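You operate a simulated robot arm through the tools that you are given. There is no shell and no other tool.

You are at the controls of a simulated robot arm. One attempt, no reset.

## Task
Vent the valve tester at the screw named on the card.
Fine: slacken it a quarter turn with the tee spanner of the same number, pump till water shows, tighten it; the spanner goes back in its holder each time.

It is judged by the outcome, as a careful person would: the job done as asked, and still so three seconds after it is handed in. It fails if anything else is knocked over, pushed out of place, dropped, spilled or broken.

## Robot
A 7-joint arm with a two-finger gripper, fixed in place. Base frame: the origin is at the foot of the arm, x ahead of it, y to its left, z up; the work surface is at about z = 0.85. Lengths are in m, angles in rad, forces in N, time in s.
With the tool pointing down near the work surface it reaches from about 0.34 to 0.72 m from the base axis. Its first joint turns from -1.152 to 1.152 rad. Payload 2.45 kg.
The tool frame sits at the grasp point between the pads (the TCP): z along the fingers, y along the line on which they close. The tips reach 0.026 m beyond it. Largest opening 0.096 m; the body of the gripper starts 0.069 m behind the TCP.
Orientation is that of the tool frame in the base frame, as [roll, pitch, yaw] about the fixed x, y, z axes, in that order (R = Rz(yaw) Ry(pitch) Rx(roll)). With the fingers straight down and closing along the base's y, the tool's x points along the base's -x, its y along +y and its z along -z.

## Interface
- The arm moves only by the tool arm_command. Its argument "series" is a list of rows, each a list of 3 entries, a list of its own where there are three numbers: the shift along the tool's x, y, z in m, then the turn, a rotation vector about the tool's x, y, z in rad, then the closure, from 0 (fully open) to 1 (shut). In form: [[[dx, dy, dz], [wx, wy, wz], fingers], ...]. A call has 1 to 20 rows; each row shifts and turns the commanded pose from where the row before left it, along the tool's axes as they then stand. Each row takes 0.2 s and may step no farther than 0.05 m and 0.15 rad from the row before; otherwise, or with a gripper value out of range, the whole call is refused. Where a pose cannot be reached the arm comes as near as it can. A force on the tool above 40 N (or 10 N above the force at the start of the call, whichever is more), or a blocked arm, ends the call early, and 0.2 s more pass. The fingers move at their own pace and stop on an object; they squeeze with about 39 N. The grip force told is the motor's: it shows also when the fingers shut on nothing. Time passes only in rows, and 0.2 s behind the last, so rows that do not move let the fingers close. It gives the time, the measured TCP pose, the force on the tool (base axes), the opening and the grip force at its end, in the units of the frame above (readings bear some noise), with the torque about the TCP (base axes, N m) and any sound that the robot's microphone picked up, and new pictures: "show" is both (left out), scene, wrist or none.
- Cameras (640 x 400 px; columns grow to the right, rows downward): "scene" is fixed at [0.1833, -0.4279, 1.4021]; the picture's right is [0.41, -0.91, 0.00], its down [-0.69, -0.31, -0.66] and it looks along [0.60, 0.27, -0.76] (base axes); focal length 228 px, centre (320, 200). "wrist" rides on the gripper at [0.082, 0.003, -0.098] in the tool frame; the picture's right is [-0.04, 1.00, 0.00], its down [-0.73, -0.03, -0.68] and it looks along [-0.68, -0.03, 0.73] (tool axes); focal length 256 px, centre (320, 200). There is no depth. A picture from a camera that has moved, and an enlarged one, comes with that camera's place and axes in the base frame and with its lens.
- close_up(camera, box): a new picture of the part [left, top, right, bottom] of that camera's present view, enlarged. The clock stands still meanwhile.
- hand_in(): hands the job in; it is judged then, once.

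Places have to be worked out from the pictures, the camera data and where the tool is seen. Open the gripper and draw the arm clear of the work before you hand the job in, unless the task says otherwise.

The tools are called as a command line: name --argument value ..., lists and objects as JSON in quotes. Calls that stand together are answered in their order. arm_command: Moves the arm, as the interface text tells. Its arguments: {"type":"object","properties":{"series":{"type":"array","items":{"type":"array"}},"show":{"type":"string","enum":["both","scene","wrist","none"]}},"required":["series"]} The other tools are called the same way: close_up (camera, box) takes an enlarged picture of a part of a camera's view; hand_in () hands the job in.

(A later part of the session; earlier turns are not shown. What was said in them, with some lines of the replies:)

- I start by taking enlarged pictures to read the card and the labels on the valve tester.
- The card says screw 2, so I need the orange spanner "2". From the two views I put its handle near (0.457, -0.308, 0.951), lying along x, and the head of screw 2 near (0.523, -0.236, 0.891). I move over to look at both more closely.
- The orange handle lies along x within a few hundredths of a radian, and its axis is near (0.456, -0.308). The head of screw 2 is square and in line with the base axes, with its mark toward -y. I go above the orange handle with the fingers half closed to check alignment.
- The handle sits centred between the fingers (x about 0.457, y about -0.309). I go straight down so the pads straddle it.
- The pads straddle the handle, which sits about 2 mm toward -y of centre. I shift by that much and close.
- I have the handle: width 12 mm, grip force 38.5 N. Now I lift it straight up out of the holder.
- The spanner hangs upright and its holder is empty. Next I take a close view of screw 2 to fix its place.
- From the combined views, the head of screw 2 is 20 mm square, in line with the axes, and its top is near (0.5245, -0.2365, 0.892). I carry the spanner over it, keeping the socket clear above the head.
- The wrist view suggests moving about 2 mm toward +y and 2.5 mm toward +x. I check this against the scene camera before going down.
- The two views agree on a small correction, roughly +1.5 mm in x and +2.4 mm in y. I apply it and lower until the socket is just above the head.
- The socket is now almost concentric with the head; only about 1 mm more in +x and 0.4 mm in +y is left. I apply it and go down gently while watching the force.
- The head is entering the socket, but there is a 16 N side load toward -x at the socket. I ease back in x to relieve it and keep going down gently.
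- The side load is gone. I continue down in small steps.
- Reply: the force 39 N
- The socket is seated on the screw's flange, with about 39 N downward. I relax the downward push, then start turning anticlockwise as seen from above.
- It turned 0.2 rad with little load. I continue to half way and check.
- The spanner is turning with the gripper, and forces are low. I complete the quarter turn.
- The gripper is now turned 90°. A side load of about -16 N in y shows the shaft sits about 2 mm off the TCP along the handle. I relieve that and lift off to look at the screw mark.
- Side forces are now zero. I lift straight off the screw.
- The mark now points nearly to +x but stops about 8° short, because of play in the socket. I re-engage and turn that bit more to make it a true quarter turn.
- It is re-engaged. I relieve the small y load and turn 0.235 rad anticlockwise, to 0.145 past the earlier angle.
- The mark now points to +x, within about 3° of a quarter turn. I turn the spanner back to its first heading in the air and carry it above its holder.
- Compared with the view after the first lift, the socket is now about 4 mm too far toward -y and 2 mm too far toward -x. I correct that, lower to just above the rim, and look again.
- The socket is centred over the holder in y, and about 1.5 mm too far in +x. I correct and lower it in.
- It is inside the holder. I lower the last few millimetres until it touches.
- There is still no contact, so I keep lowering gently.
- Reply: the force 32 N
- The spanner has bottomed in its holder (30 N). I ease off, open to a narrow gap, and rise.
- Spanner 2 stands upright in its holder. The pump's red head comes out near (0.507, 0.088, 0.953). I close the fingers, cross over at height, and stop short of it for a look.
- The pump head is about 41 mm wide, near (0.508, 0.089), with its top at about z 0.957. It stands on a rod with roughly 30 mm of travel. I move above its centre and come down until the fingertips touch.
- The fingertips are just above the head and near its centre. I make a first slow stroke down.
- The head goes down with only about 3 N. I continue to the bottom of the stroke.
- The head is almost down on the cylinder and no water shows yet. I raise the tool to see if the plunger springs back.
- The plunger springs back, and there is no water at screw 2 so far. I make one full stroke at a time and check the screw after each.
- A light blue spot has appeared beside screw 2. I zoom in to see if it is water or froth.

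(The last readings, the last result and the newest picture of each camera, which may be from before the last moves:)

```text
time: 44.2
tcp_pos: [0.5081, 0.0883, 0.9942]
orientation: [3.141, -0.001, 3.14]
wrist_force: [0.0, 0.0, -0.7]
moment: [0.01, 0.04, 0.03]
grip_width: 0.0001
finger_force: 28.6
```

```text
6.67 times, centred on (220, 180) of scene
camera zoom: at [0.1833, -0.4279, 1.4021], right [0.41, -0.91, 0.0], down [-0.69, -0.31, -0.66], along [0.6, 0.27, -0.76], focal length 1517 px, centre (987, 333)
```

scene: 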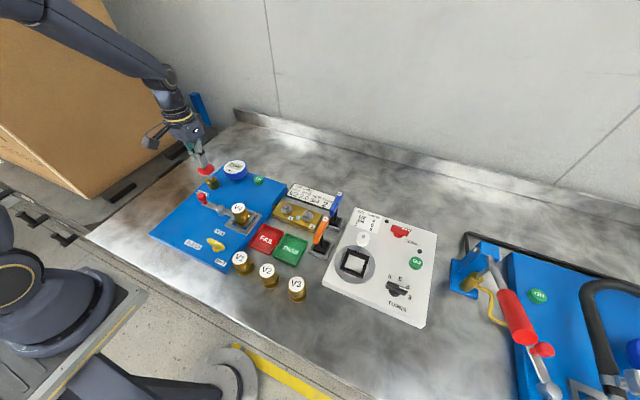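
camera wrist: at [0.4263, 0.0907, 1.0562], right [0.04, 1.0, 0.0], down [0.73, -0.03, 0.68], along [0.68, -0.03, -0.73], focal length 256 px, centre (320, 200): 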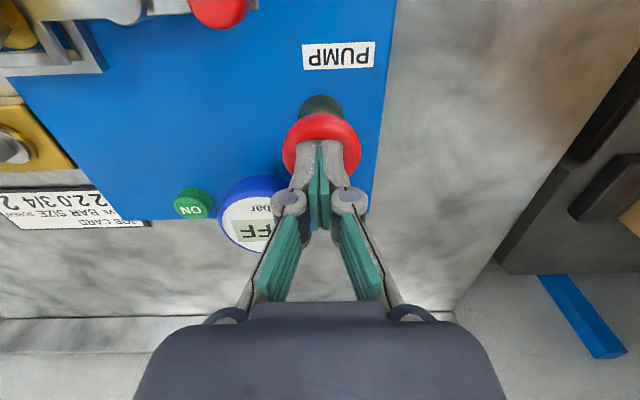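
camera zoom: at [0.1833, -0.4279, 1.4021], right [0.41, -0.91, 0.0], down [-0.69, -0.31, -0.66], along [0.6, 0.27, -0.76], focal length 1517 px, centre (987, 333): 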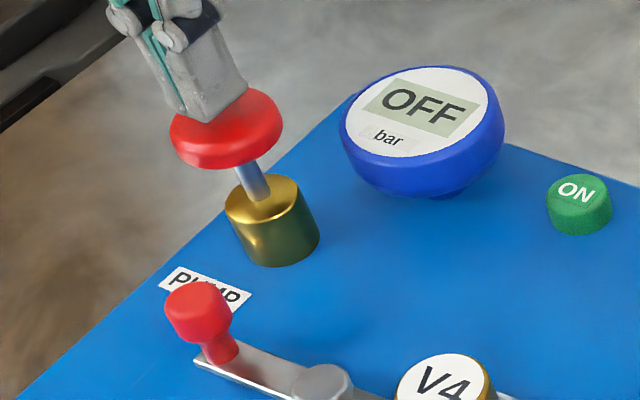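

It is a drop of water at screw 2, so I stop pumping. I rise and go back above spanner 2 to fetch it for tightening.

arm_command --series '[[[0, 0, -0.045], [0, 0, 0], 1], [[0, 0, -0.045], [0, 0, 0], 1], [[0.00567, -0.04393, 0], [0, 0, 0], 1], [[0.00567, -0.04393, 0], [0, 0, 0], 1], [[0.00567, -0.04393, 0], [0, 0, 0], 1], [[0.00567, -0.04393, 0], [0, 0, 0], 0.5], [[0.00567, -0.04393, 0], [0, 0, 0], 0.5], [[0.00567, -0.04393, 0], [0, 0, 0], 0.5], [[0.00567, -0.04393, 0], [0, 0, 0], 0.5], [[0.00567, -0.04393, 0], [0, 0, 0], 0.5], [[0.00567, -0.04393, 0], [0, 0, 0], 0.5], [[0, 0, 0], [0, 0, 0], 0.5], [[0, 0, 0], [0, 0, 0], 0.5]]'

close_up --camera "wrist" --box '[260, 20, 400, 220]'

close_up --camera "scene" --box '[270, 180, 360, 265]'

```text
time: 47.0
tcp_pos: [0.4604, -0.3046, 1.088]
orientation: [3.14, 0.0, -3.141]
wrist_force: [-0.7, 0.9, 0.0]
moment: [0.02, 0.03, 0.0]
grip_width: 0.0482
finger_force: 0.1
camera wrist: at [0.3775, -0.303, 1.185], right [0.04, 1.0, 0.0], down [0.73, -0.03, 0.68], along [0.68, -0.03, -0.73], focal length 256 px, centre (320, 200)
```

scene: 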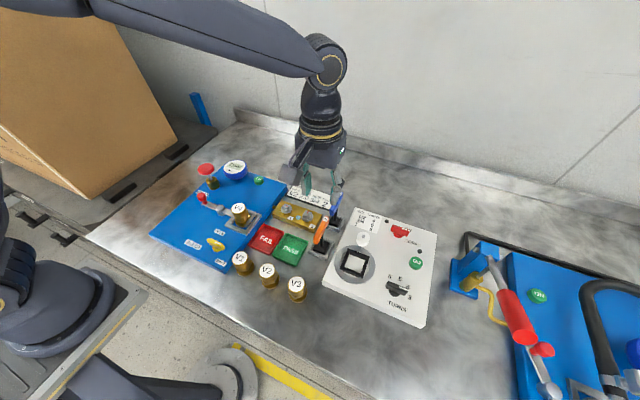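
wrist: 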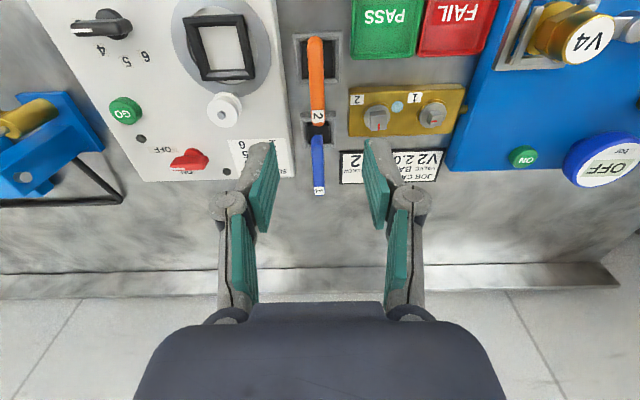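

```text
2.00 times, centred on (330, 120) of wrist
camera zoom: at [0.3775, -0.303, 1.185], right [0.04, 1.0, 0.0], down [0.73, -0.03, 0.68], along [0.68, -0.03, -0.73], focal length 512 px, centre (300, 360)
```

zoom: 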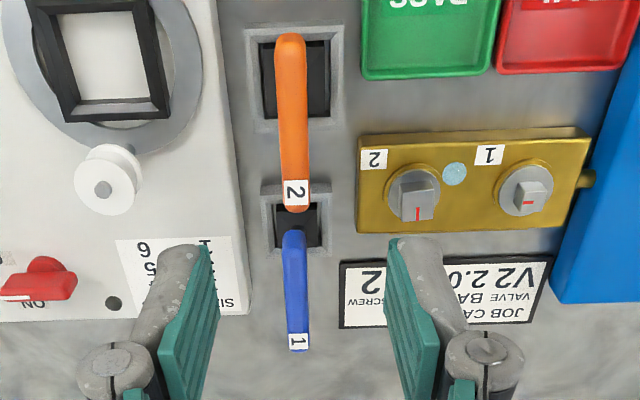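

```text
4.71 times, centred on (315, 222) of scene
camera zoom: at [0.1832, -0.4279, 1.4021], right [0.41, -0.91, 0.0], down [-0.69, -0.31, -0.66], along [0.6, 0.27, -0.76], focal length 1071 px, centre (344, 94)
```

zoom: 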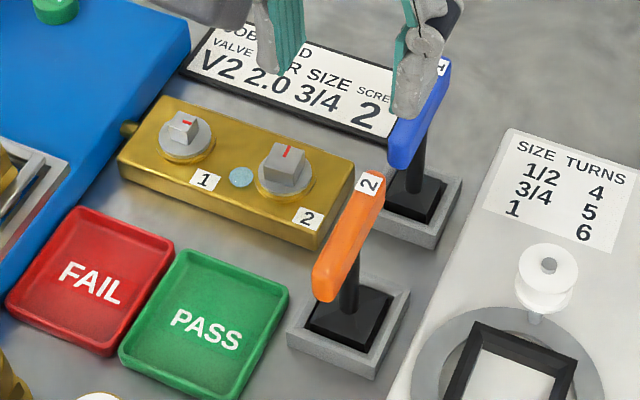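

Spanner 2 is below me and the mark on screw 2 points to +x. I go down over the handle again.

arm_command --series '[[[0, 0, 0.04], [0, 0, 0], 0.5], [[0, 0, 0.04], [0, 0, 0], 0.5], [[0, 0, 0.03], [0, 0, 0], 0.5], [[0, 0, 0.027], [0, 0, 0], 0.5], [[0, 0, 0], [0, 0, 0], 0.5]]'

close_up --camera "wrist" --box '[240, 90, 400, 250]'

```text
time: 48.2
tcp_pos: [0.4588, -0.3065, 0.948]
orientation: [-3.14, -0.002, 3.142]
wrist_force: [1.5, -0.4, 0.9]
moment: [0.01, 0.01, -0.02]
grip_width: 0.0482
finger_force: 0.1
camera wrist: at [0.3755, -0.3043, 1.0457], right [0.04, 1.0, 0.0], down [0.73, -0.03, 0.68], along [0.68, -0.03, -0.73], focal length 256 px, centre (320, 200)
```

scene: 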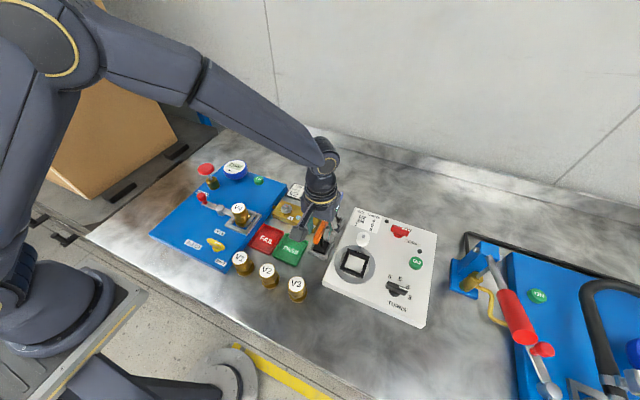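
wrist: 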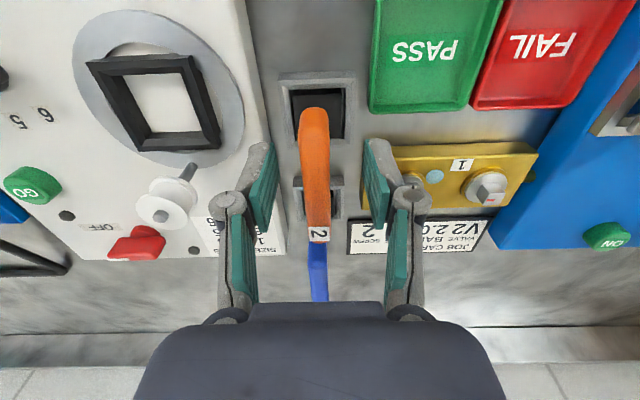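

```text
2.50 times, centred on (320, 170) of wrist
camera zoom: at [0.3755, -0.3043, 1.0457], right [0.04, 1.0, 0.0], down [0.73, -0.03, 0.68], along [0.68, -0.03, -0.73], focal length 640 px, centre (320, 275)
```

zoom: 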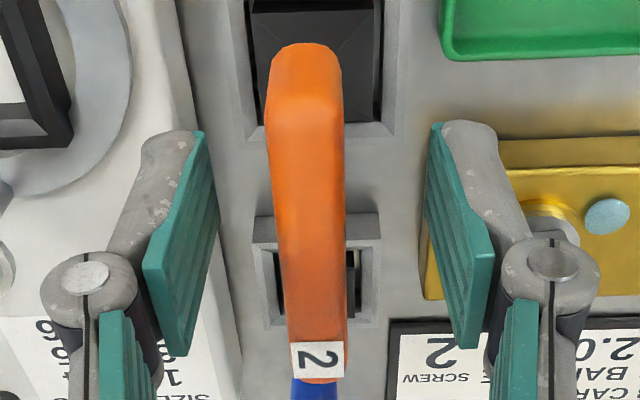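

The handle is 2.3 mm toward -y of centre, and fore and aft it is now better centred than before. I shift and close.

arm_command --series '[[[0, -0.0023, 0], [0, 0, 0], 0.5], [[0, 0, 0], [0, 0, 0], 0.7], [[0, 0, 0], [0, 0, 0], 1], [[0, 0, 0], [0, 0, 0], 1], [[0, 0, 0], [0, 0, 0], 1], [[0, 0, 0], [0, 0, 0], 1]]' --show "wrist"

```text
time: 49.6
tcp_pos: [0.4574, -0.3082, 0.9492]
orientation: [3.14, 0.001, -3.141]
wrist_force: [0.2, -0.2, -0.4]
moment: [0.05, -0.03, -0.01]
grip_width: 0.012
finger_force: 39.4
camera wrist: at [0.3754, -0.3071, 1.0462], right [0.04, 1.0, 0.0], down [0.73, -0.03, 0.68], along [0.68, -0.03, -0.73], focal length 256 px, centre (320, 200)
```

wrist: 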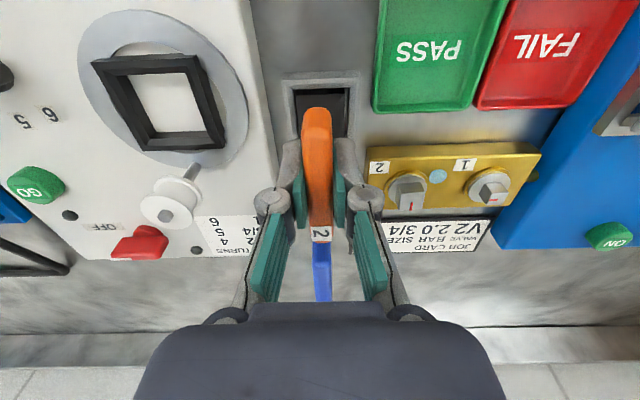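

The spanner is gripped. I lift it, carry it above screw 2 and turn it a quarter turn anticlockwise in the air, so the tightening turn stays in the joint range used before.

arm_command --series '[[[0, 0, -0.01], [0, 0, 0], 1], [[0, 0, -0.02], [0, 0, 0], 1], [[0, 0, -0.03], [0, 0, 0], 1], [[0, 0, -0.03], [0, 0, 0], 1], [[0, 0, -0.03], [0, 0, 0], 1], [[0, 0.0358, 0], [0, 0, 0], 1], [[0, 0.0358, 0], [0, 0, 0], 1], [[-0.0335, 0, 0], [0, 0, 0], 1], [[-0.0335, 0, 0], [0, 0, 0], 1], [[0, 0, 0], [0, 0, -0.1428], 1], [[0, 0, 0], [0, 0, -0.1428], 1], [[0, 0, 0], [0, 0, -0.1428], 1], [[0, 0, 0], [0, 0, -0.1428], 1], [[0, 0, 0], [0, 0, -0.1428], 1], [[0, 0, 0], [0, 0, -0.1428], 1], [[0, 0, 0], [0, 0, -0.1428], 1], [[0, 0, 0], [0, 0, -0.1428], 1], [[0, 0, 0], [0, 0, -0.1428], 1], [[0, 0, 0], [0, 0, -0.1428], 1], [[0, 0, 0], [0, 0, -0.1428], 1]]'

close_up --camera "scene" --box '[280, 185, 330, 225]'

close_up --camera "wrist" --box '[260, 40, 380, 130]'

```text
time: 53.8
tcp_pos: [0.5238, -0.2372, 1.0693]
orientation: [-3.141, 0.0, -1.567]
wrist_force: [0.4, 0.4, -3.1]
moment: [-0.03, 0.0, 0.02]
grip_width: 0.012
finger_force: 38.9
camera wrist: at [0.5201, -0.32, 1.1666], right [-1.0, 0.04, 0.0], down [0.03, 0.73, 0.68], along [0.03, 0.68, -0.73], focal length 256 px, centre (320, 200)
```

scene: 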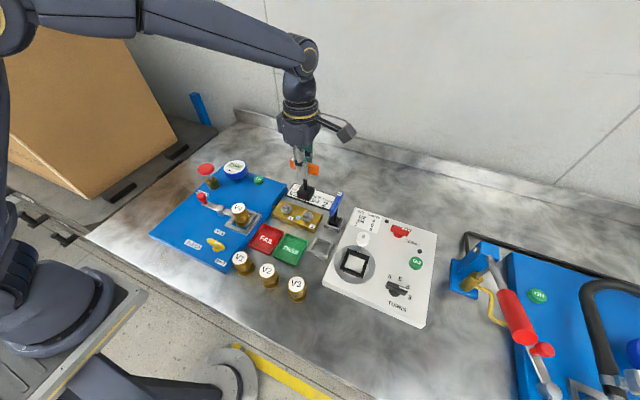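
wrist: 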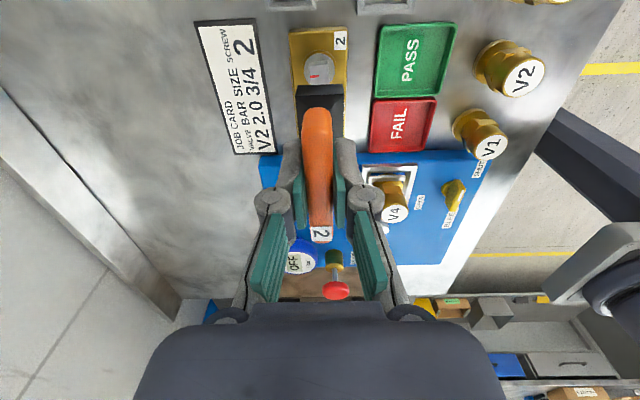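

```text
10.00 times, centred on (305, 205) of scene
camera zoom: at [0.1833, -0.4279, 1.4021], right [0.41, -0.91, 0.0], down [-0.69, -0.31, -0.66], along [0.6, 0.27, -0.76], focal length 2275 px, centre (470, 150)
```

zoom: 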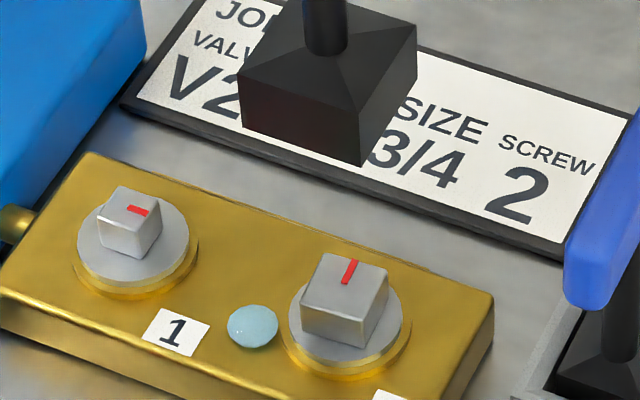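

```text
4.44 times, centred on (320, 85) of wrist
camera zoom: at [0.5201, -0.32, 1.1666], right [-1.0, 0.04, 0.0], down [0.03, 0.73, 0.68], along [0.03, 0.68, -0.73], focal length 1138 px, centre (320, 711)
```

zoom: 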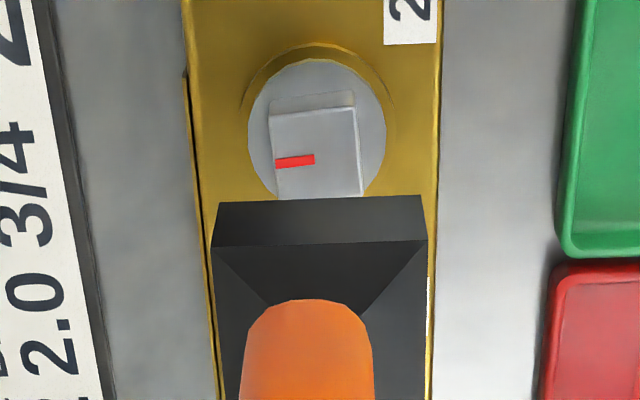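

Compared with the earlier lift-off views, the socket needs about 2.3 mm toward +x, and the head is turned about 3° past the axis. I correct both and lower to just above the head.

arm_command --series '[[[0, -0.0023, 0.02], [0, 0, -0.05], 1], [[0, 0, 0.03], [0, 0, 0], 1], [[0, 0, 0.025], [0, 0, 0], 1], [[0, 0, 0], [0, 0, 0], 1], [[0, 0, 0], [0, 0, 0], 1]]'

close_up --camera "scene" --box '[290, 185, 330, 225]'

close_up --camera "wrist" --box '[270, 50, 370, 130]'

```text
time: 55.0
tcp_pos: [0.5268, -0.2359, 0.995]
orientation: [-3.14, 0.002, -1.52]
wrist_force: [-0.2, 0.2, -2.7]
moment: [-0.02, 0.03, 0.0]
grip_width: 0.0119
finger_force: 38.6
camera wrist: at [0.5253, -0.32, 1.0918], right [-1.0, -0.01, 0.0], down [-0.01, 0.73, 0.68], along [-0.01, 0.68, -0.73], focal length 256 px, centre (320, 200)
```

scene: 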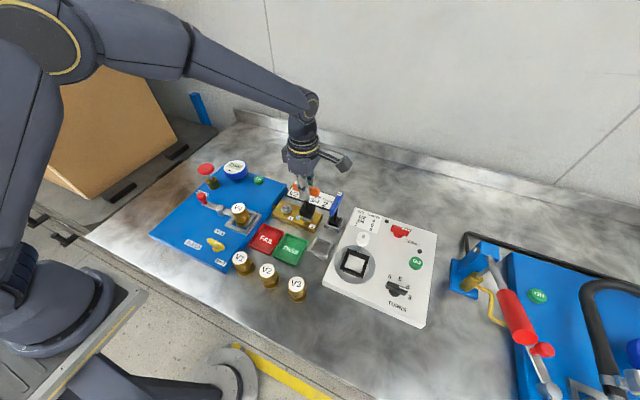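
wrist: 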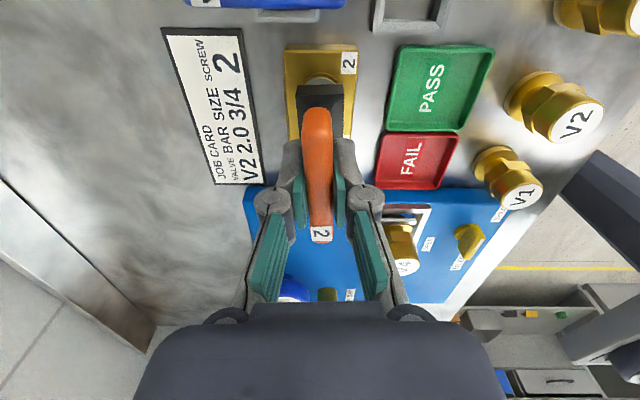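

```text
10.00 times, centred on (310, 205) of scene
camera zoom: at [0.1833, -0.4279, 1.4021], right [0.41, -0.91, 0.0], down [-0.69, -0.31, -0.66], along [0.6, 0.27, -0.76], focal length 2275 px, centre (420, 150)
```

zoom: 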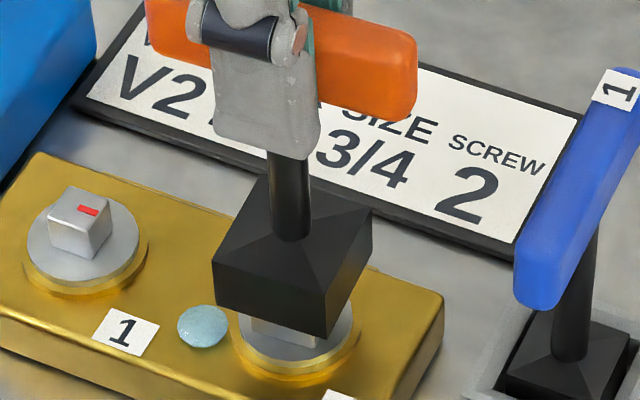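

```text
5.00 times, centred on (320, 90) of wrist
camera zoom: at [0.5253, -0.32, 1.0918], right [-1.0, -0.01, 0.0], down [-0.01, 0.73, 0.68], along [-0.01, 0.68, -0.73], focal length 1280 px, centre (320, 750)
```

zoom: 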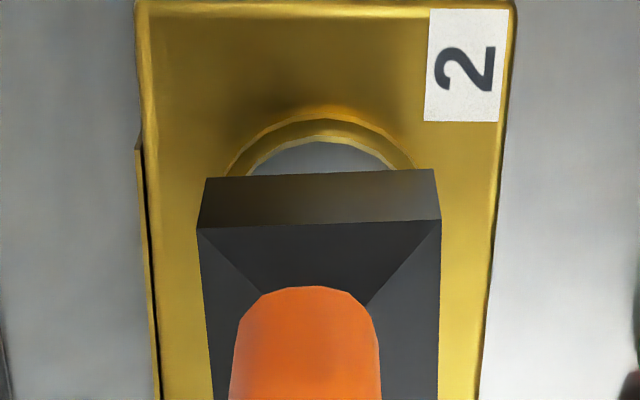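

Laterally and fore-aft the offsets match the earlier good engagement. I go down in small steps while watching the force.

arm_command --series '[[[0, 0, 0.006], [0, 0, 0], 1], [[0, 0, 0.004], [0, 0, 0], 1], [[0, 0, 0.003], [0, 0, 0], 1], [[0, 0, 0.003], [0, 0, 0], 1], [[0, 0, 0.003], [0, 0, 0], 1], [[0, 0, 0], [0, 0, 0], 1]]' --show "none"

close_up --camera "scene" --box '[290, 185, 330, 225]'

```text
time: 56.4
tcp_pos: [0.526, -0.2369, 0.9737]
orientation: [-3.14, 0.0, -1.52]
wrist_force: [-0.9, 0.9, -1.0]
moment: [-0.05, 0.03, 0.0]
grip_width: 0.0117
finger_force: 39.0
```

```text
10.00 times, centred on (310, 205) of scene
camera zoom: at [0.1833, -0.4279, 1.4021], right [0.41, -0.91, 0.0], down [-0.69, -0.31, -0.66], along [0.6, 0.27, -0.76], focal length 2275 px, centre (420, 150)
```

zoom: 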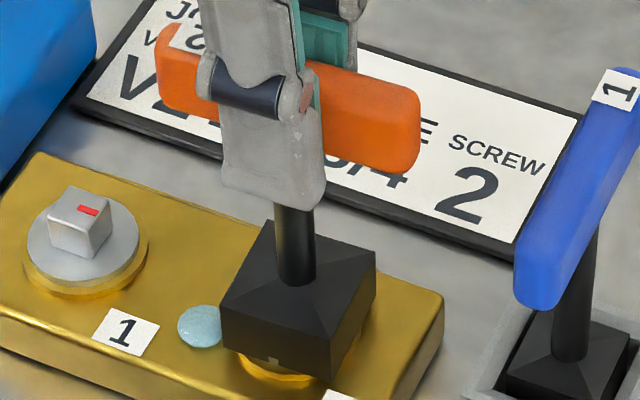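

The socket is well on, with no side load. I turn clockwise in stages and watch the torque.

arm_command --series '[[[0, 0, 0], [0, 0, 0.14], 1], [[0, 0, 0], [0, 0, 0.14], 1], [[0, 0, 0], [0, 0, 0.14], 1], [[0, 0, 0], [0, 0, 0.14], 1], [[0, 0, 0], [0, 0, 0.14], 1], [[0, 0, 0], [0, 0, 0], 1]]' --show "none"

```text
time: 57.8
tcp_pos: [0.5266, -0.2365, 0.9737]
orientation: [3.139, 0.0, -2.223]
wrist_force: [-9.2, 1.5, 1.1]
moment: [0.09, 0.75, 0.1]
grip_width: 0.0121
finger_force: 39.3
```

arm_command --series '[[[0.0009, 0.0012, 0], [0, 0, 0], 1], [[0, 0, 0], [0, 0, 0.14], 1], [[0, 0, 0], [0, 0, 0.14], 1], [[0, 0, 0], [0, 0, 0.14], 1], [[0, 0, 0], [0, 0, 0.14], 1], [[0, 0, 0], [0, 0, 0], 1]]' --show "none"

```text
time: 59.2
tcp_pos: [0.5254, -0.2378, 0.974]
orientation: [-3.141, -0.001, -2.783]
wrist_force: [-4.1, 4.8, -1.9]
moment: [0.31, 0.41, 0.04]
grip_width: 0.0119
finger_force: 38.9
```

arm_command --series '[[[0, 0, 0], [0, 0, 0.12], 1], [[0, 0, 0], [0, 0, 0.12], 1], [[0, 0, 0], [0, 0, 0.12], 1], [[0, 0, 0], [0, 0, 0], 1]]'

close_up --camera "scene" --box '[290, 185, 330, 225]'

```text
time: 60.2
tcp_pos: [0.5252, -0.2368, 0.9751]
orientation: [3.141, -0.003, 3.14]
wrist_force: [-5.4, 4.4, -4.2]
moment: [0.29, 0.4, 0.07]
grip_width: 0.0118
finger_force: 38.8
camera wrist: at [0.4419, -0.2349, 1.0717], right [0.04, 1.0, 0.0], down [0.73, -0.03, 0.68], along [0.68, -0.03, -0.73], focal length 256 px, centre (320, 200)
```

scene: 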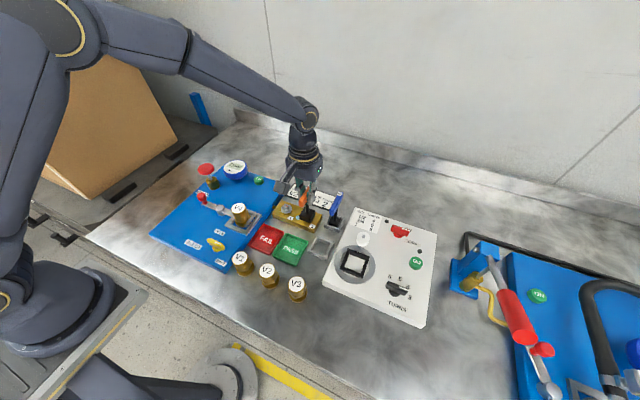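
wrist: 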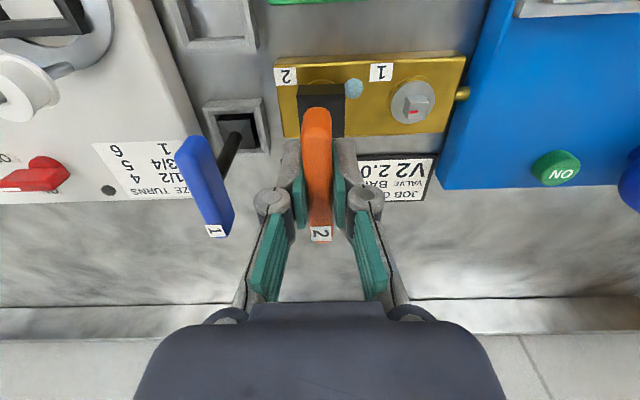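

```text
10.00 times, centred on (310, 205) of scene
camera zoom: at [0.1832, -0.4278, 1.4021], right [0.41, -0.91, 0.0], down [-0.69, -0.31, -0.66], along [0.6, 0.27, -0.76], focal length 2275 px, centre (420, 150)
```

zoom: 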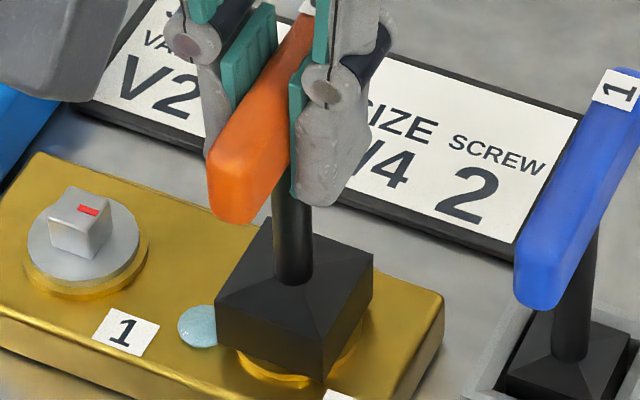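

I am at the starting heading. I now take up the socket play in small steps and look for the torque rising at the stop.

arm_command --series '[[[0, 0, 0], [0, 0, 0.05], 1], [[0, 0, 0], [0, 0, 0.05], 1], [[0, 0, 0], [0, 0, 0], 1]]' --show "none"

arm_command --series '[[[0, 0, 0], [0, 0, 0.03], 1], [[0, 0, 0], [0, 0, 0], 1]]' --show "none"

arm_command --series '[[[0, 0, 0], [0, 0, 0.03], 1], [[0, 0, 0], [0, 0, 0], 1]]' --show "none"

```text
time: 61.0
tcp_pos: [0.5252, -0.2374, 0.9733]
orientation: [3.141, -0.001, 3.042]
wrist_force: [-8.8, 4.6, 0.5]
moment: [0.33, 0.75, 0.08]
grip_width: 0.0119
finger_force: 39.2
```

```text
time: 61.6
tcp_pos: [0.5247, -0.2369, 0.9736]
orientation: [-3.141, 0.0, 3.013]
wrist_force: [-8.8, 4.6, -0.6]
moment: [0.36, 0.67, 0.05]
grip_width: 0.0122
finger_force: 39.0
```

```text
time: 62.2
tcp_pos: [0.5244, -0.2369, 0.9737]
orientation: [3.141, 0.0, 2.983]
wrist_force: [-6.6, 5.4, 0.2]
moment: [0.39, 0.5, 0.16]
grip_width: 0.0119
finger_force: 38.8
```

arm_command --series '[[[0, 0, 0], [0, 0, 0.03], 1], [[0, 0, 0], [0, 0, 0], 1]]' --show "none"

arm_command --series '[[[0, 0, 0], [0, 0, 0.03], 1], [[0, 0, 0], [0, 0, 0], 1]]' --show "wrist"

```text
time: 62.8
tcp_pos: [0.5254, -0.2356, 0.9721]
orientation: [-3.141, 0.0, 2.954]
wrist_force: [-6.5, 6.9, 0.3]
moment: [0.48, 0.54, 0.17]
grip_width: 0.0118
finger_force: 38.7
```

```text
time: 63.4
tcp_pos: [0.5245, -0.236, 0.9741]
orientation: [3.14, -0.002, 2.923]
wrist_force: [-8.1, 10.1, 0.4]
moment: [0.44, 0.56, 0.5]
grip_width: 0.0121
finger_force: 38.8
camera wrist: at [0.4445, -0.2172, 1.0713], right [0.26, 0.97, 0.0], down [0.71, -0.19, 0.68], along [0.66, -0.17, -0.73], focal length 256 px, centre (320, 200)
```

wrist: 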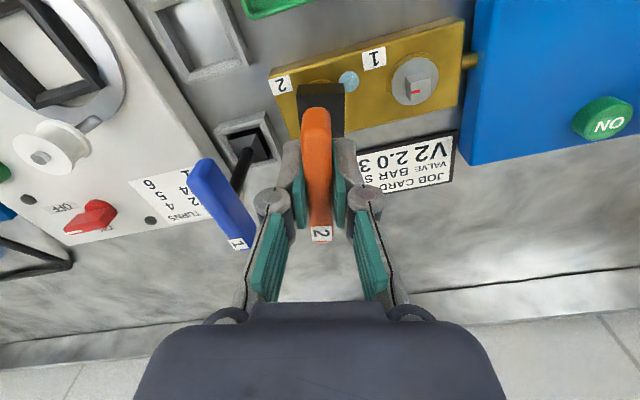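

The torque jumped to 0.5 N m, so the screw is at its stop. I add a slight nip, then back the spanner off to relieve it.

arm_command --series '[[[0, 0, 0], [0, 0, 0.03], 1], [[0, 0, 0], [0, 0, 0], 1]]' --show "none"

```text
time: 64.0
tcp_pos: [0.5251, -0.2367, 0.9736]
orientation: [3.14, -0.002, 2.896]
wrist_force: [-8.0, 12.8, 3.5]
moment: [0.55, 0.51, 0.98]
grip_width: 0.0123
finger_force: 39.5
```

arm_command --series '[[[0, 0, 0], [0, 0, -0.08], 1], [[0.0012, 0.001, 0], [0, 0, -0.07], 1], [[0, 0, 0], [0, 0, 0], 1]]' --show "none"

```text
time: 64.8
tcp_pos: [0.5239, -0.237, 0.9747]
orientation: [-3.139, 0.003, 3.042]
wrist_force: [1.6, 3.0, -1.3]
moment: [0.3, -0.19, 0.01]
grip_width: 0.0121
finger_force: 39.2
```

The load is released (torque 0.01). I lift straight off and check the mark.

arm_command --series '[[[0, 0, -0.005], [0, 0, 0], 1], [[0, 0, -0.01], [0, 0, 0], 1], [[0, 0, -0.02], [0, 0, 0], 1], [[0, 0, -0.03], [0, 0, 0], 1], [[0, 0, -0.03], [0, 0, 0], 1], [[0, 0, 0], [0, 0, 0], 1]]'

close_up --camera "scene" --box '[280, 190, 330, 225]'

close_up --camera "wrist" --box '[260, 40, 380, 130]'

```text
time: 66.2
tcp_pos: [0.5245, -0.2324, 1.071]
orientation: [3.141, 0.002, 3.042]
wrist_force: [0.4, -0.2, -2.7]
moment: [0.04, 0.02, 0.04]
grip_width: 0.012
finger_force: 38.6
camera wrist: at [0.4431, -0.2224, 1.1683], right [0.14, 0.99, 0.0], down [0.73, -0.1, 0.68], along [0.67, -0.09, -0.73], focal length 256 px, centre (320, 200)
```

scene: 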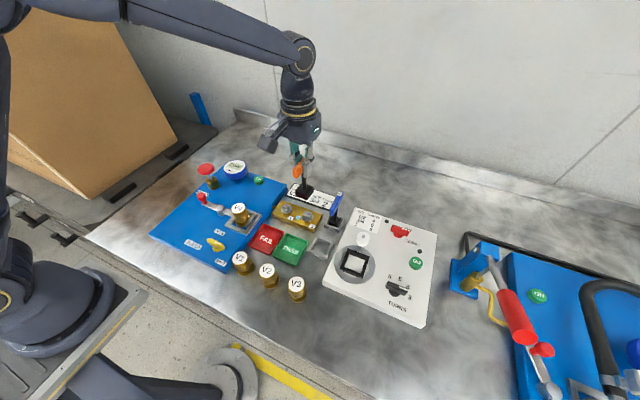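
wrist: 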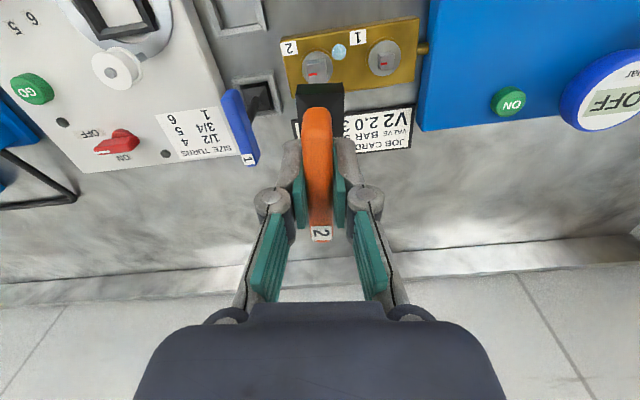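

```text
11.43 times, centred on (305, 208) of scene
camera zoom: at [0.1833, -0.4279, 1.4021], right [0.41, -0.91, 0.0], down [-0.69, -0.31, -0.66], along [0.6, 0.27, -0.76], focal length 2600 px, centre (491, 114)
```

zoom: 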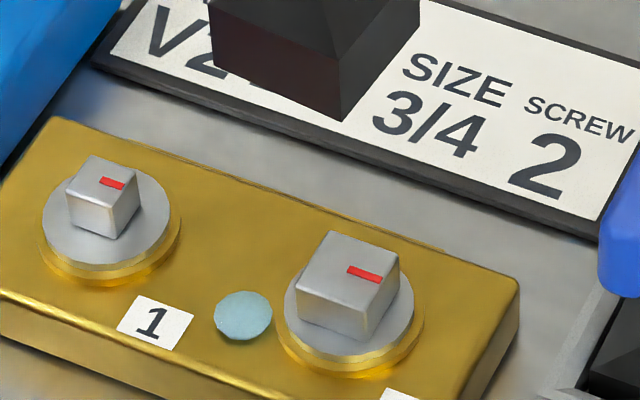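

```text
4.44 times, centred on (320, 85) of wrist
camera zoom: at [0.4431, -0.2224, 1.1683], right [0.14, 0.99, 0.0], down [0.73, -0.1, 0.68], along [0.67, -0.09, -0.73], focal length 1138 px, centre (320, 711)
```

zoom: 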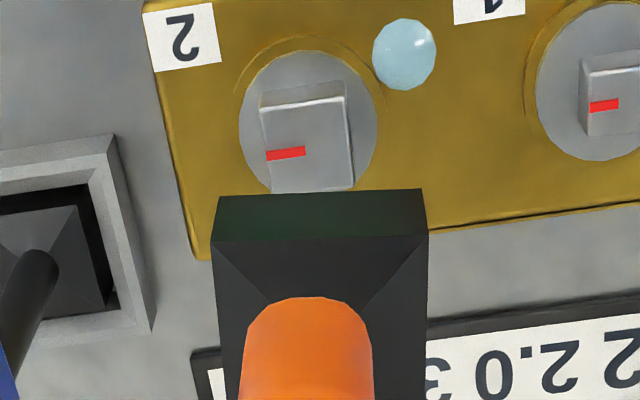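

The mark is back at -y, parallel to screw 1, so screw 2 is closed and tight. I straighten the yaw and carry the spanner back above its holder.

arm_command --series '[[[0, 0, 0], [0, 0, -0.1], 1], [[0.0335, 0, 0], [0, 0, 0], 1], [[0.0335, 0, 0], [0, 0, 0], 1], [[0, -0.0358, 0], [0, 0, 0], 1], [[0, -0.0358, 0], [0, 0, 0], 1], [[0, 0, 0], [0, 0, 0], 1], [[0, 0, 0], [0, 0, 0], 1]]'

close_up --camera "wrist" --box '[260, 20, 380, 130]'

```text
time: 67.8
tcp_pos: [0.4588, -0.3064, 1.0675]
orientation: [3.142, 0.0, -3.141]
wrist_force: [-0.7, -0.2, -2.5]
moment: [-0.03, 0.0, -0.04]
grip_width: 0.0117
finger_force: 38.8
camera wrist: at [0.3753, -0.3052, 1.1653], right [0.04, 1.0, 0.0], down [0.73, -0.03, 0.68], along [0.68, -0.03, -0.73], focal length 256 px, centre (320, 200)
```

scene: 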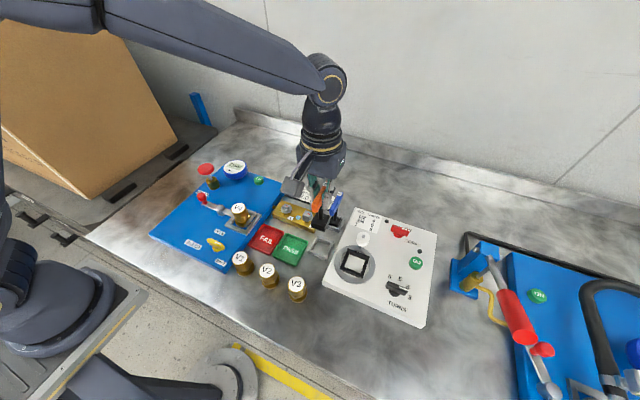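
wrist: 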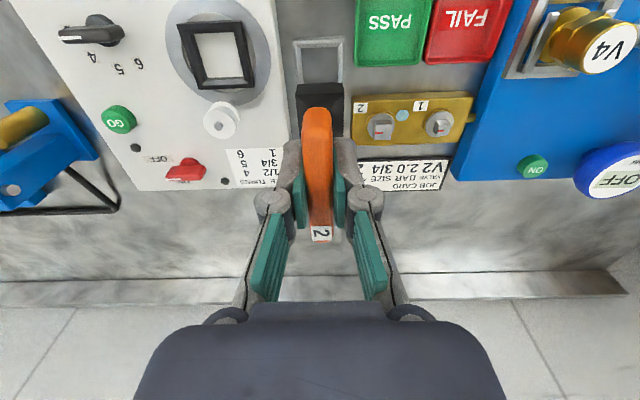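

```text
3.64 times, centred on (320, 75) of wrist
camera zoom: at [0.3753, -0.3052, 1.1653], right [0.04, 1.0, 0.0], down [0.73, -0.03, 0.68], along [0.68, -0.03, -0.73], focal length 931 px, centre (320, 654)
```

zoom: 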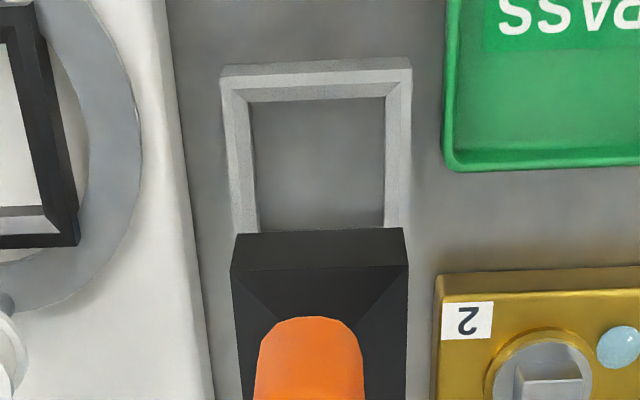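

The socket is nearly centred, needing about 1 mm toward -y. I correct and lower to just above the rim.

arm_command --series '[[[0, -0.0012, 0.02], [0, 0, 0], 1], [[0, 0, 0.03], [0, 0, 0], 1], [[0, 0, 0.025], [0, 0, 0], 1], [[0, 0, 0.01], [0, 0, 0], 1], [[0, 0, 0], [0, 0, 0], 1]]' --show "none"

close_up --camera "scene" --box '[300, 210, 350, 265]'

close_up --camera "wrist" --box '[260, 40, 380, 130]'

```text
time: 69.0
tcp_pos: [0.4564, -0.3088, 0.9819]
orientation: [3.141, 0.002, -3.14]
wrist_force: [0.5, -0.5, -2.7]
moment: [0.03, -0.01, 0.0]
grip_width: 0.0117
finger_force: 38.8
```

```text
7.27 times, centred on (325, 238) of scene
camera zoom: at [0.1833, -0.4279, 1.4021], right [0.41, -0.91, 0.0], down [-0.69, -0.31, -0.66], along [0.6, 0.27, -0.76], focal length 1655 px, centre (284, -73)
```

zoom: 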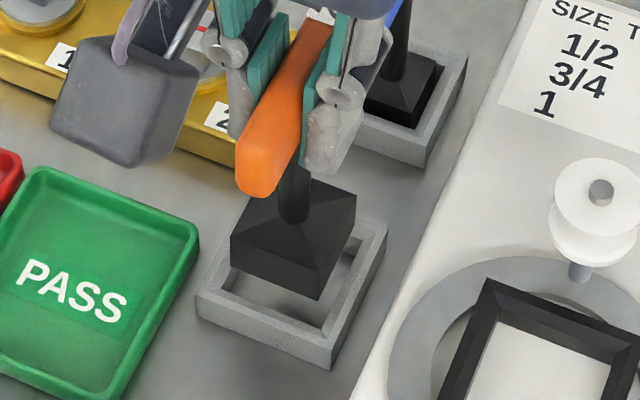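

```text
4.44 times, centred on (320, 85) of wrist
camera zoom: at [0.374, -0.3075, 1.0799], right [0.04, 1.0, 0.0], down [0.73, -0.03, 0.68], along [0.68, -0.03, -0.73], focal length 1138 px, centre (320, 711)
```

zoom: 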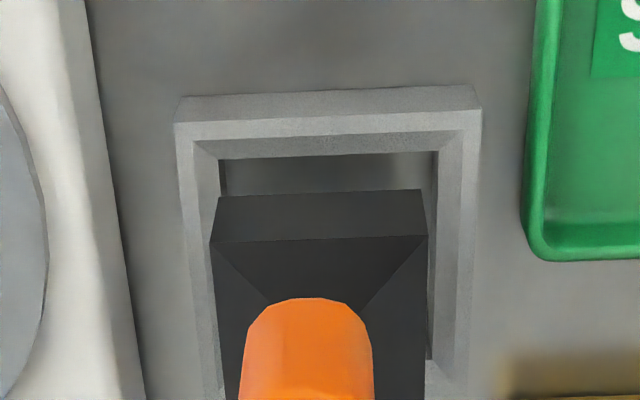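

It has drifted: the socket now needs about +2.6 mm in x and +1.7 mm in y. I correct that and recheck before going in.

arm_command --series '[[[-0.0026, 0.0017, 0.004], [0, 0, 0], 1], [[0, 0, 0], [0, 0, 0], 1], [[0, 0, 0], [0, 0, 0], 1]]' --show "none"

close_up --camera "scene" --box '[300, 210, 350, 265]'

close_up --camera "wrist" --box '[260, 40, 380, 130]'

```text
time: 69.8
tcp_pos: [0.4586, -0.3073, 0.979]
orientation: [-3.141, 0.0, -3.14]
wrist_force: [-0.1, 0.6, -2.0]
moment: [0.02, -0.01, 0.02]
grip_width: 0.0117
finger_force: 39.0
```

```text
7.27 times, centred on (325, 238) of scene
camera zoom: at [0.1833, -0.4279, 1.4021], right [0.41, -0.91, 0.0], down [-0.69, -0.31, -0.66], along [0.6, 0.27, -0.76], focal length 1655 px, centre (284, -73)
```

zoom: 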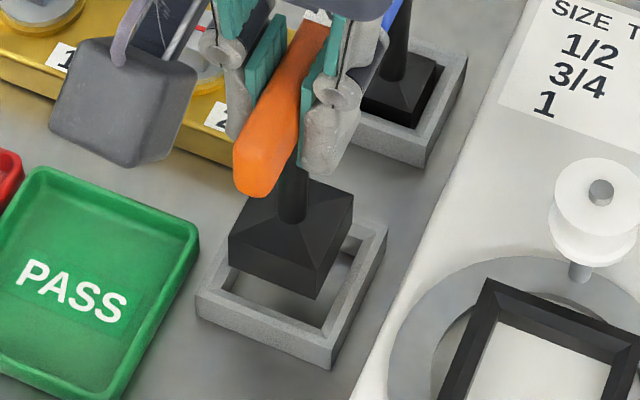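

```text
4.44 times, centred on (320, 85) of wrist
camera zoom: at [0.3759, -0.3058, 1.0761], right [0.04, 1.0, 0.0], down [0.73, -0.03, 0.68], along [0.68, -0.03, -0.73], focal length 1138 px, centre (320, 711)
```

zoom: 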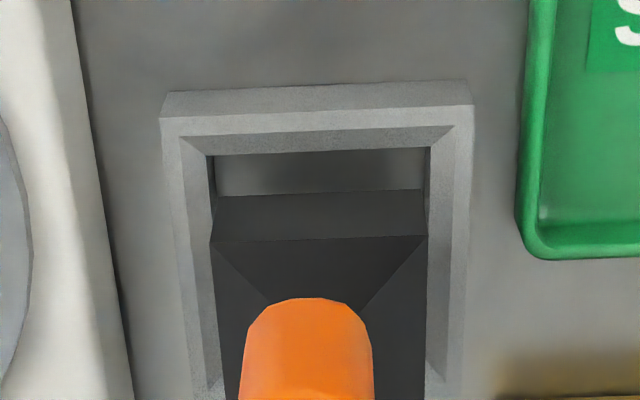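

It is now centred within about 1 mm in both views. I lower it into the holder.

arm_command --series '[[[-0.0005, 0, 0.007], [0, 0, 0], 1], [[0, 0, 0.007], [0, 0, 0], 1], [[0, 0, 0.007], [0, 0, 0], 1], [[0, 0, 0.005], [0, 0, 0], 1], [[0, 0, 0], [0, 0, 0], 1]]' --show "none"

close_up --camera "scene" --box '[300, 210, 350, 265]'

```text
time: 71.0
tcp_pos: [0.4586, -0.3086, 0.9552]
orientation: [3.141, 0.0, -3.14]
wrist_force: [0.1, -0.2, -2.9]
moment: [-0.01, -0.01, 0.01]
grip_width: 0.0116
finger_force: 38.8
```

```text
7.27 times, centred on (325, 238) of scene
camera zoom: at [0.1833, -0.4279, 1.4021], right [0.41, -0.91, 0.0], down [-0.69, -0.31, -0.66], along [0.6, 0.27, -0.76], focal length 1655 px, centre (284, -73)
```

zoom: 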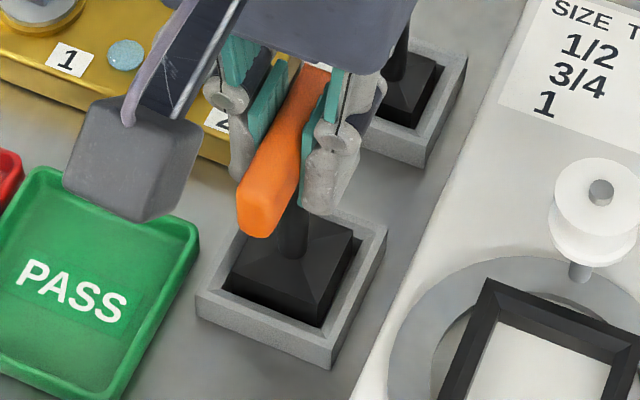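

It is in the holder, not yet on the floor. I lower further until contact.

arm_command --series '[[[0, 0, 0.0015], [0, 0, 0], 1], [[0, 0, 0.0015], [0, 0, 0], 1], [[0, 0, 0.001], [0, 0, 0], 1], [[0, 0, 0], [0, 0, 0], 1]]' --show "none"

arm_command --series '[[[0, 0, 0.001], [0, 0, 0], 1], [[0, 0, 0], [0, 0, 0], 1]]' --show "none"

```text
time: 72.0
tcp_pos: [0.4604, -0.308, 0.9513]
orientation: [-3.141, -0.001, -3.14]
wrist_force: [0.0, -0.2, -2.3]
moment: [0.03, -0.02, -0.02]
grip_width: 0.012
finger_force: 39.4
```

```text
time: 72.6
tcp_pos: [0.4596, -0.3081, 0.9498]
orientation: [3.141, 0.001, -3.141]
wrist_force: [-0.5, -0.1, -3.4]
moment: [-0.01, 0.0, 0.0]
grip_width: 0.0118
finger_force: 39.1
```

arm_command --series '[[[0, 0, 0.001], [0, 0, 0], 1], [[0, 0, 0], [0, 0, 0], 1]]' --show "none"

arm_command --series '[[[0, 0, 0.001], [0, 0, 0], 1], [[0, 0, 0], [0, 0, 0], 1]]' --show "none"

```text
time: 73.2
tcp_pos: [0.4592, -0.3079, 0.9482]
orientation: [3.141, 0.001, -3.139]
wrist_force: [-3.1, 4.4, 12.6]
moment: [0.13, 0.06, 0.01]
grip_width: 0.0118
finger_force: 38.8
```

```text
time: 73.8
tcp_pos: [0.4595, -0.3075, 0.9483]
orientation: [-3.14, 0.001, -3.141]
wrist_force: [-5.3, 5.5, 25.3]
moment: [0.1, 0.07, 0.0]
grip_width: 0.012
finger_force: 39.3
```

The spanner is seated on the holder floor. I ease off, open and rise clear.

arm_command --series '[[[0, 0, -0.0015], [0, 0, 0], 1], [[0, 0, 0], [0, 0, 0], 1], [[0, 0, 0], [0, 0, 0], 0.7], [[0, 0, 0], [0, 0, 0], 0.5], [[0, 0, 0], [0, 0, 0], 0.5], [[0, 0, -0.02], [0, 0, 0], 0.5], [[0, 0, -0.04], [0, 0, 0], 0.5], [[0, 0, -0.04], [0, 0, 0], 0.5], [[0, 0, -0.04], [0, 0, 0], 0.4], [[0.02, 0.02, -0.03], [0, 0, 0], 0], [[0.03, 0.02, -0.03], [0, 0, 0], 0], [[0.03, 0.03, -0.02], [0, 0, 0], 0], [[0, 0.04, 0], [0, 0, 0], 0], [[0, 0.04, 0], [0, 0, 0], 0], [[0, 0, 0], [0, 0, 0], 0]]'

close_up --camera "scene" --box '[270, 180, 360, 265]'

close_up --camera "scene" --box '[280, 190, 330, 225]'

close_up --camera "scene" --box '[140, 150, 300, 300]'

```text
time: 77.0
tcp_pos: [0.3811, -0.1571, 1.1692]
orientation: [-3.141, 0.0, -3.141]
wrist_force: [-0.1, 0.5, 0.7]
moment: [0.0, 0.0, 0.05]
grip_width: 0.0958
finger_force: 0.0
camera wrist: at [0.2992, -0.1556, 1.2664], right [0.04, 1.0, 0.0], down [0.73, -0.03, 0.68], along [0.68, -0.03, -0.73], focal length 256 px, centre (320, 200)
```

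scene: 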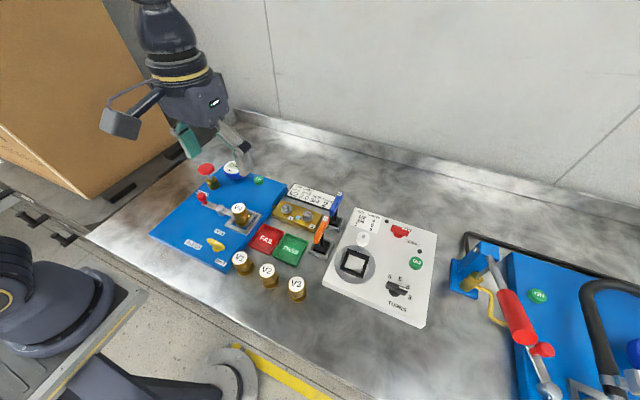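
wrist: 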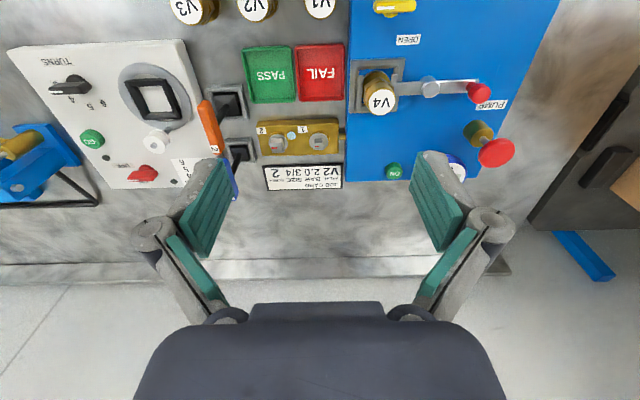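

```text
4.71 times, centred on (315, 222) of scene
camera zoom: at [0.1833, -0.4279, 1.4021], right [0.41, -0.91, 0.0], down [-0.69, -0.31, -0.66], along [0.6, 0.27, -0.76], focal length 1071 px, centre (344, 94)
```

zoom: 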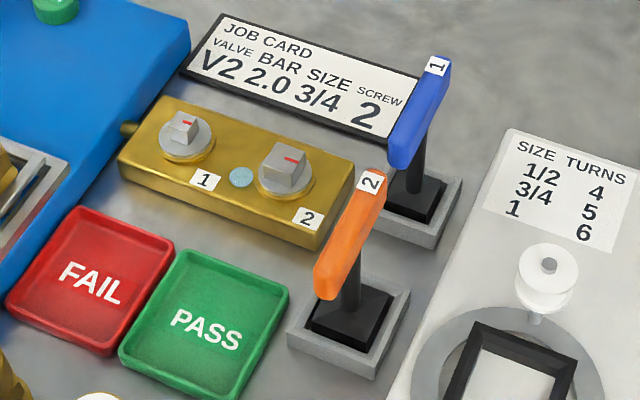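

```text
11.43 times, centred on (305, 208) of scene
camera zoom: at [0.1833, -0.4279, 1.4021], right [0.41, -0.91, 0.0], down [-0.69, -0.31, -0.66], along [0.6, 0.27, -0.76], focal length 2600 px, centre (491, 114)
```

zoom: 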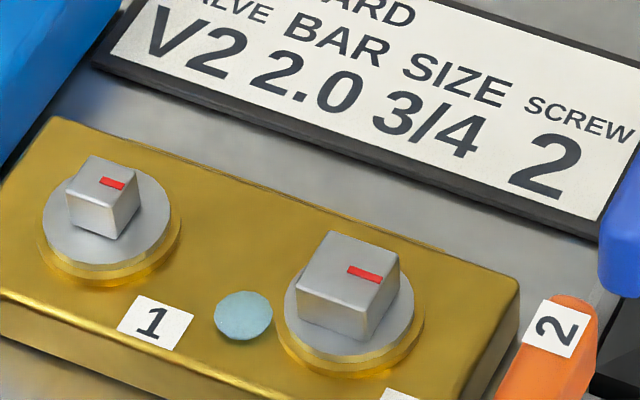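

```text
2.67 times, centred on (220, 225) of scene
camera zoom: at [0.1833, -0.4279, 1.4021], right [0.41, -0.91, 0.0], down [-0.69, -0.31, -0.66], along [0.6, 0.27, -0.76], focal length 607 px, centre (587, 133)
```

zoom: 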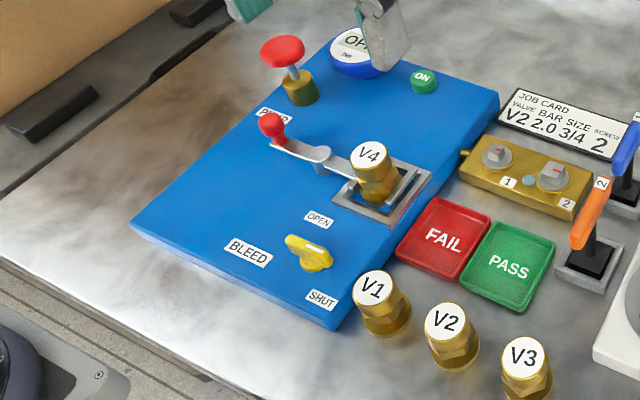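

The screw mark is back at closed and the drop of water shows beside it. Spanner 2 stands in its holder, nothing else has moved, and the arm is clear with the gripper open, so I hand in.

hand_in

```text
The job is handed in.
```

I vented the valve tester at screw 2, the one named on the card, and handed the job in. I have not seen a verdict.

- **Slackened:** I used the orange spanner 2. The first turn stopped about 8° short because of play in the socket. I put the spanner back on and finished the turn, ending about 3° past a quarter turn.
- **Pumped:** I made two strokes. After the second, a drop of water showed beside screw 2, and I stopped.
- **Tightened:** I turned the screw clockwise to its stop and nipped it to about 1 N m. Its mark is back where it started, parallel to the mark on screw 1.
- **Spanner:** It went back in its holder after slackening and again after tightening. It was standing upright there at the end.

In the last pictures nothing else was moved or knocked over, and the arm was clear with the gripper open. The drop of water is still on the brass block next to screw 2.
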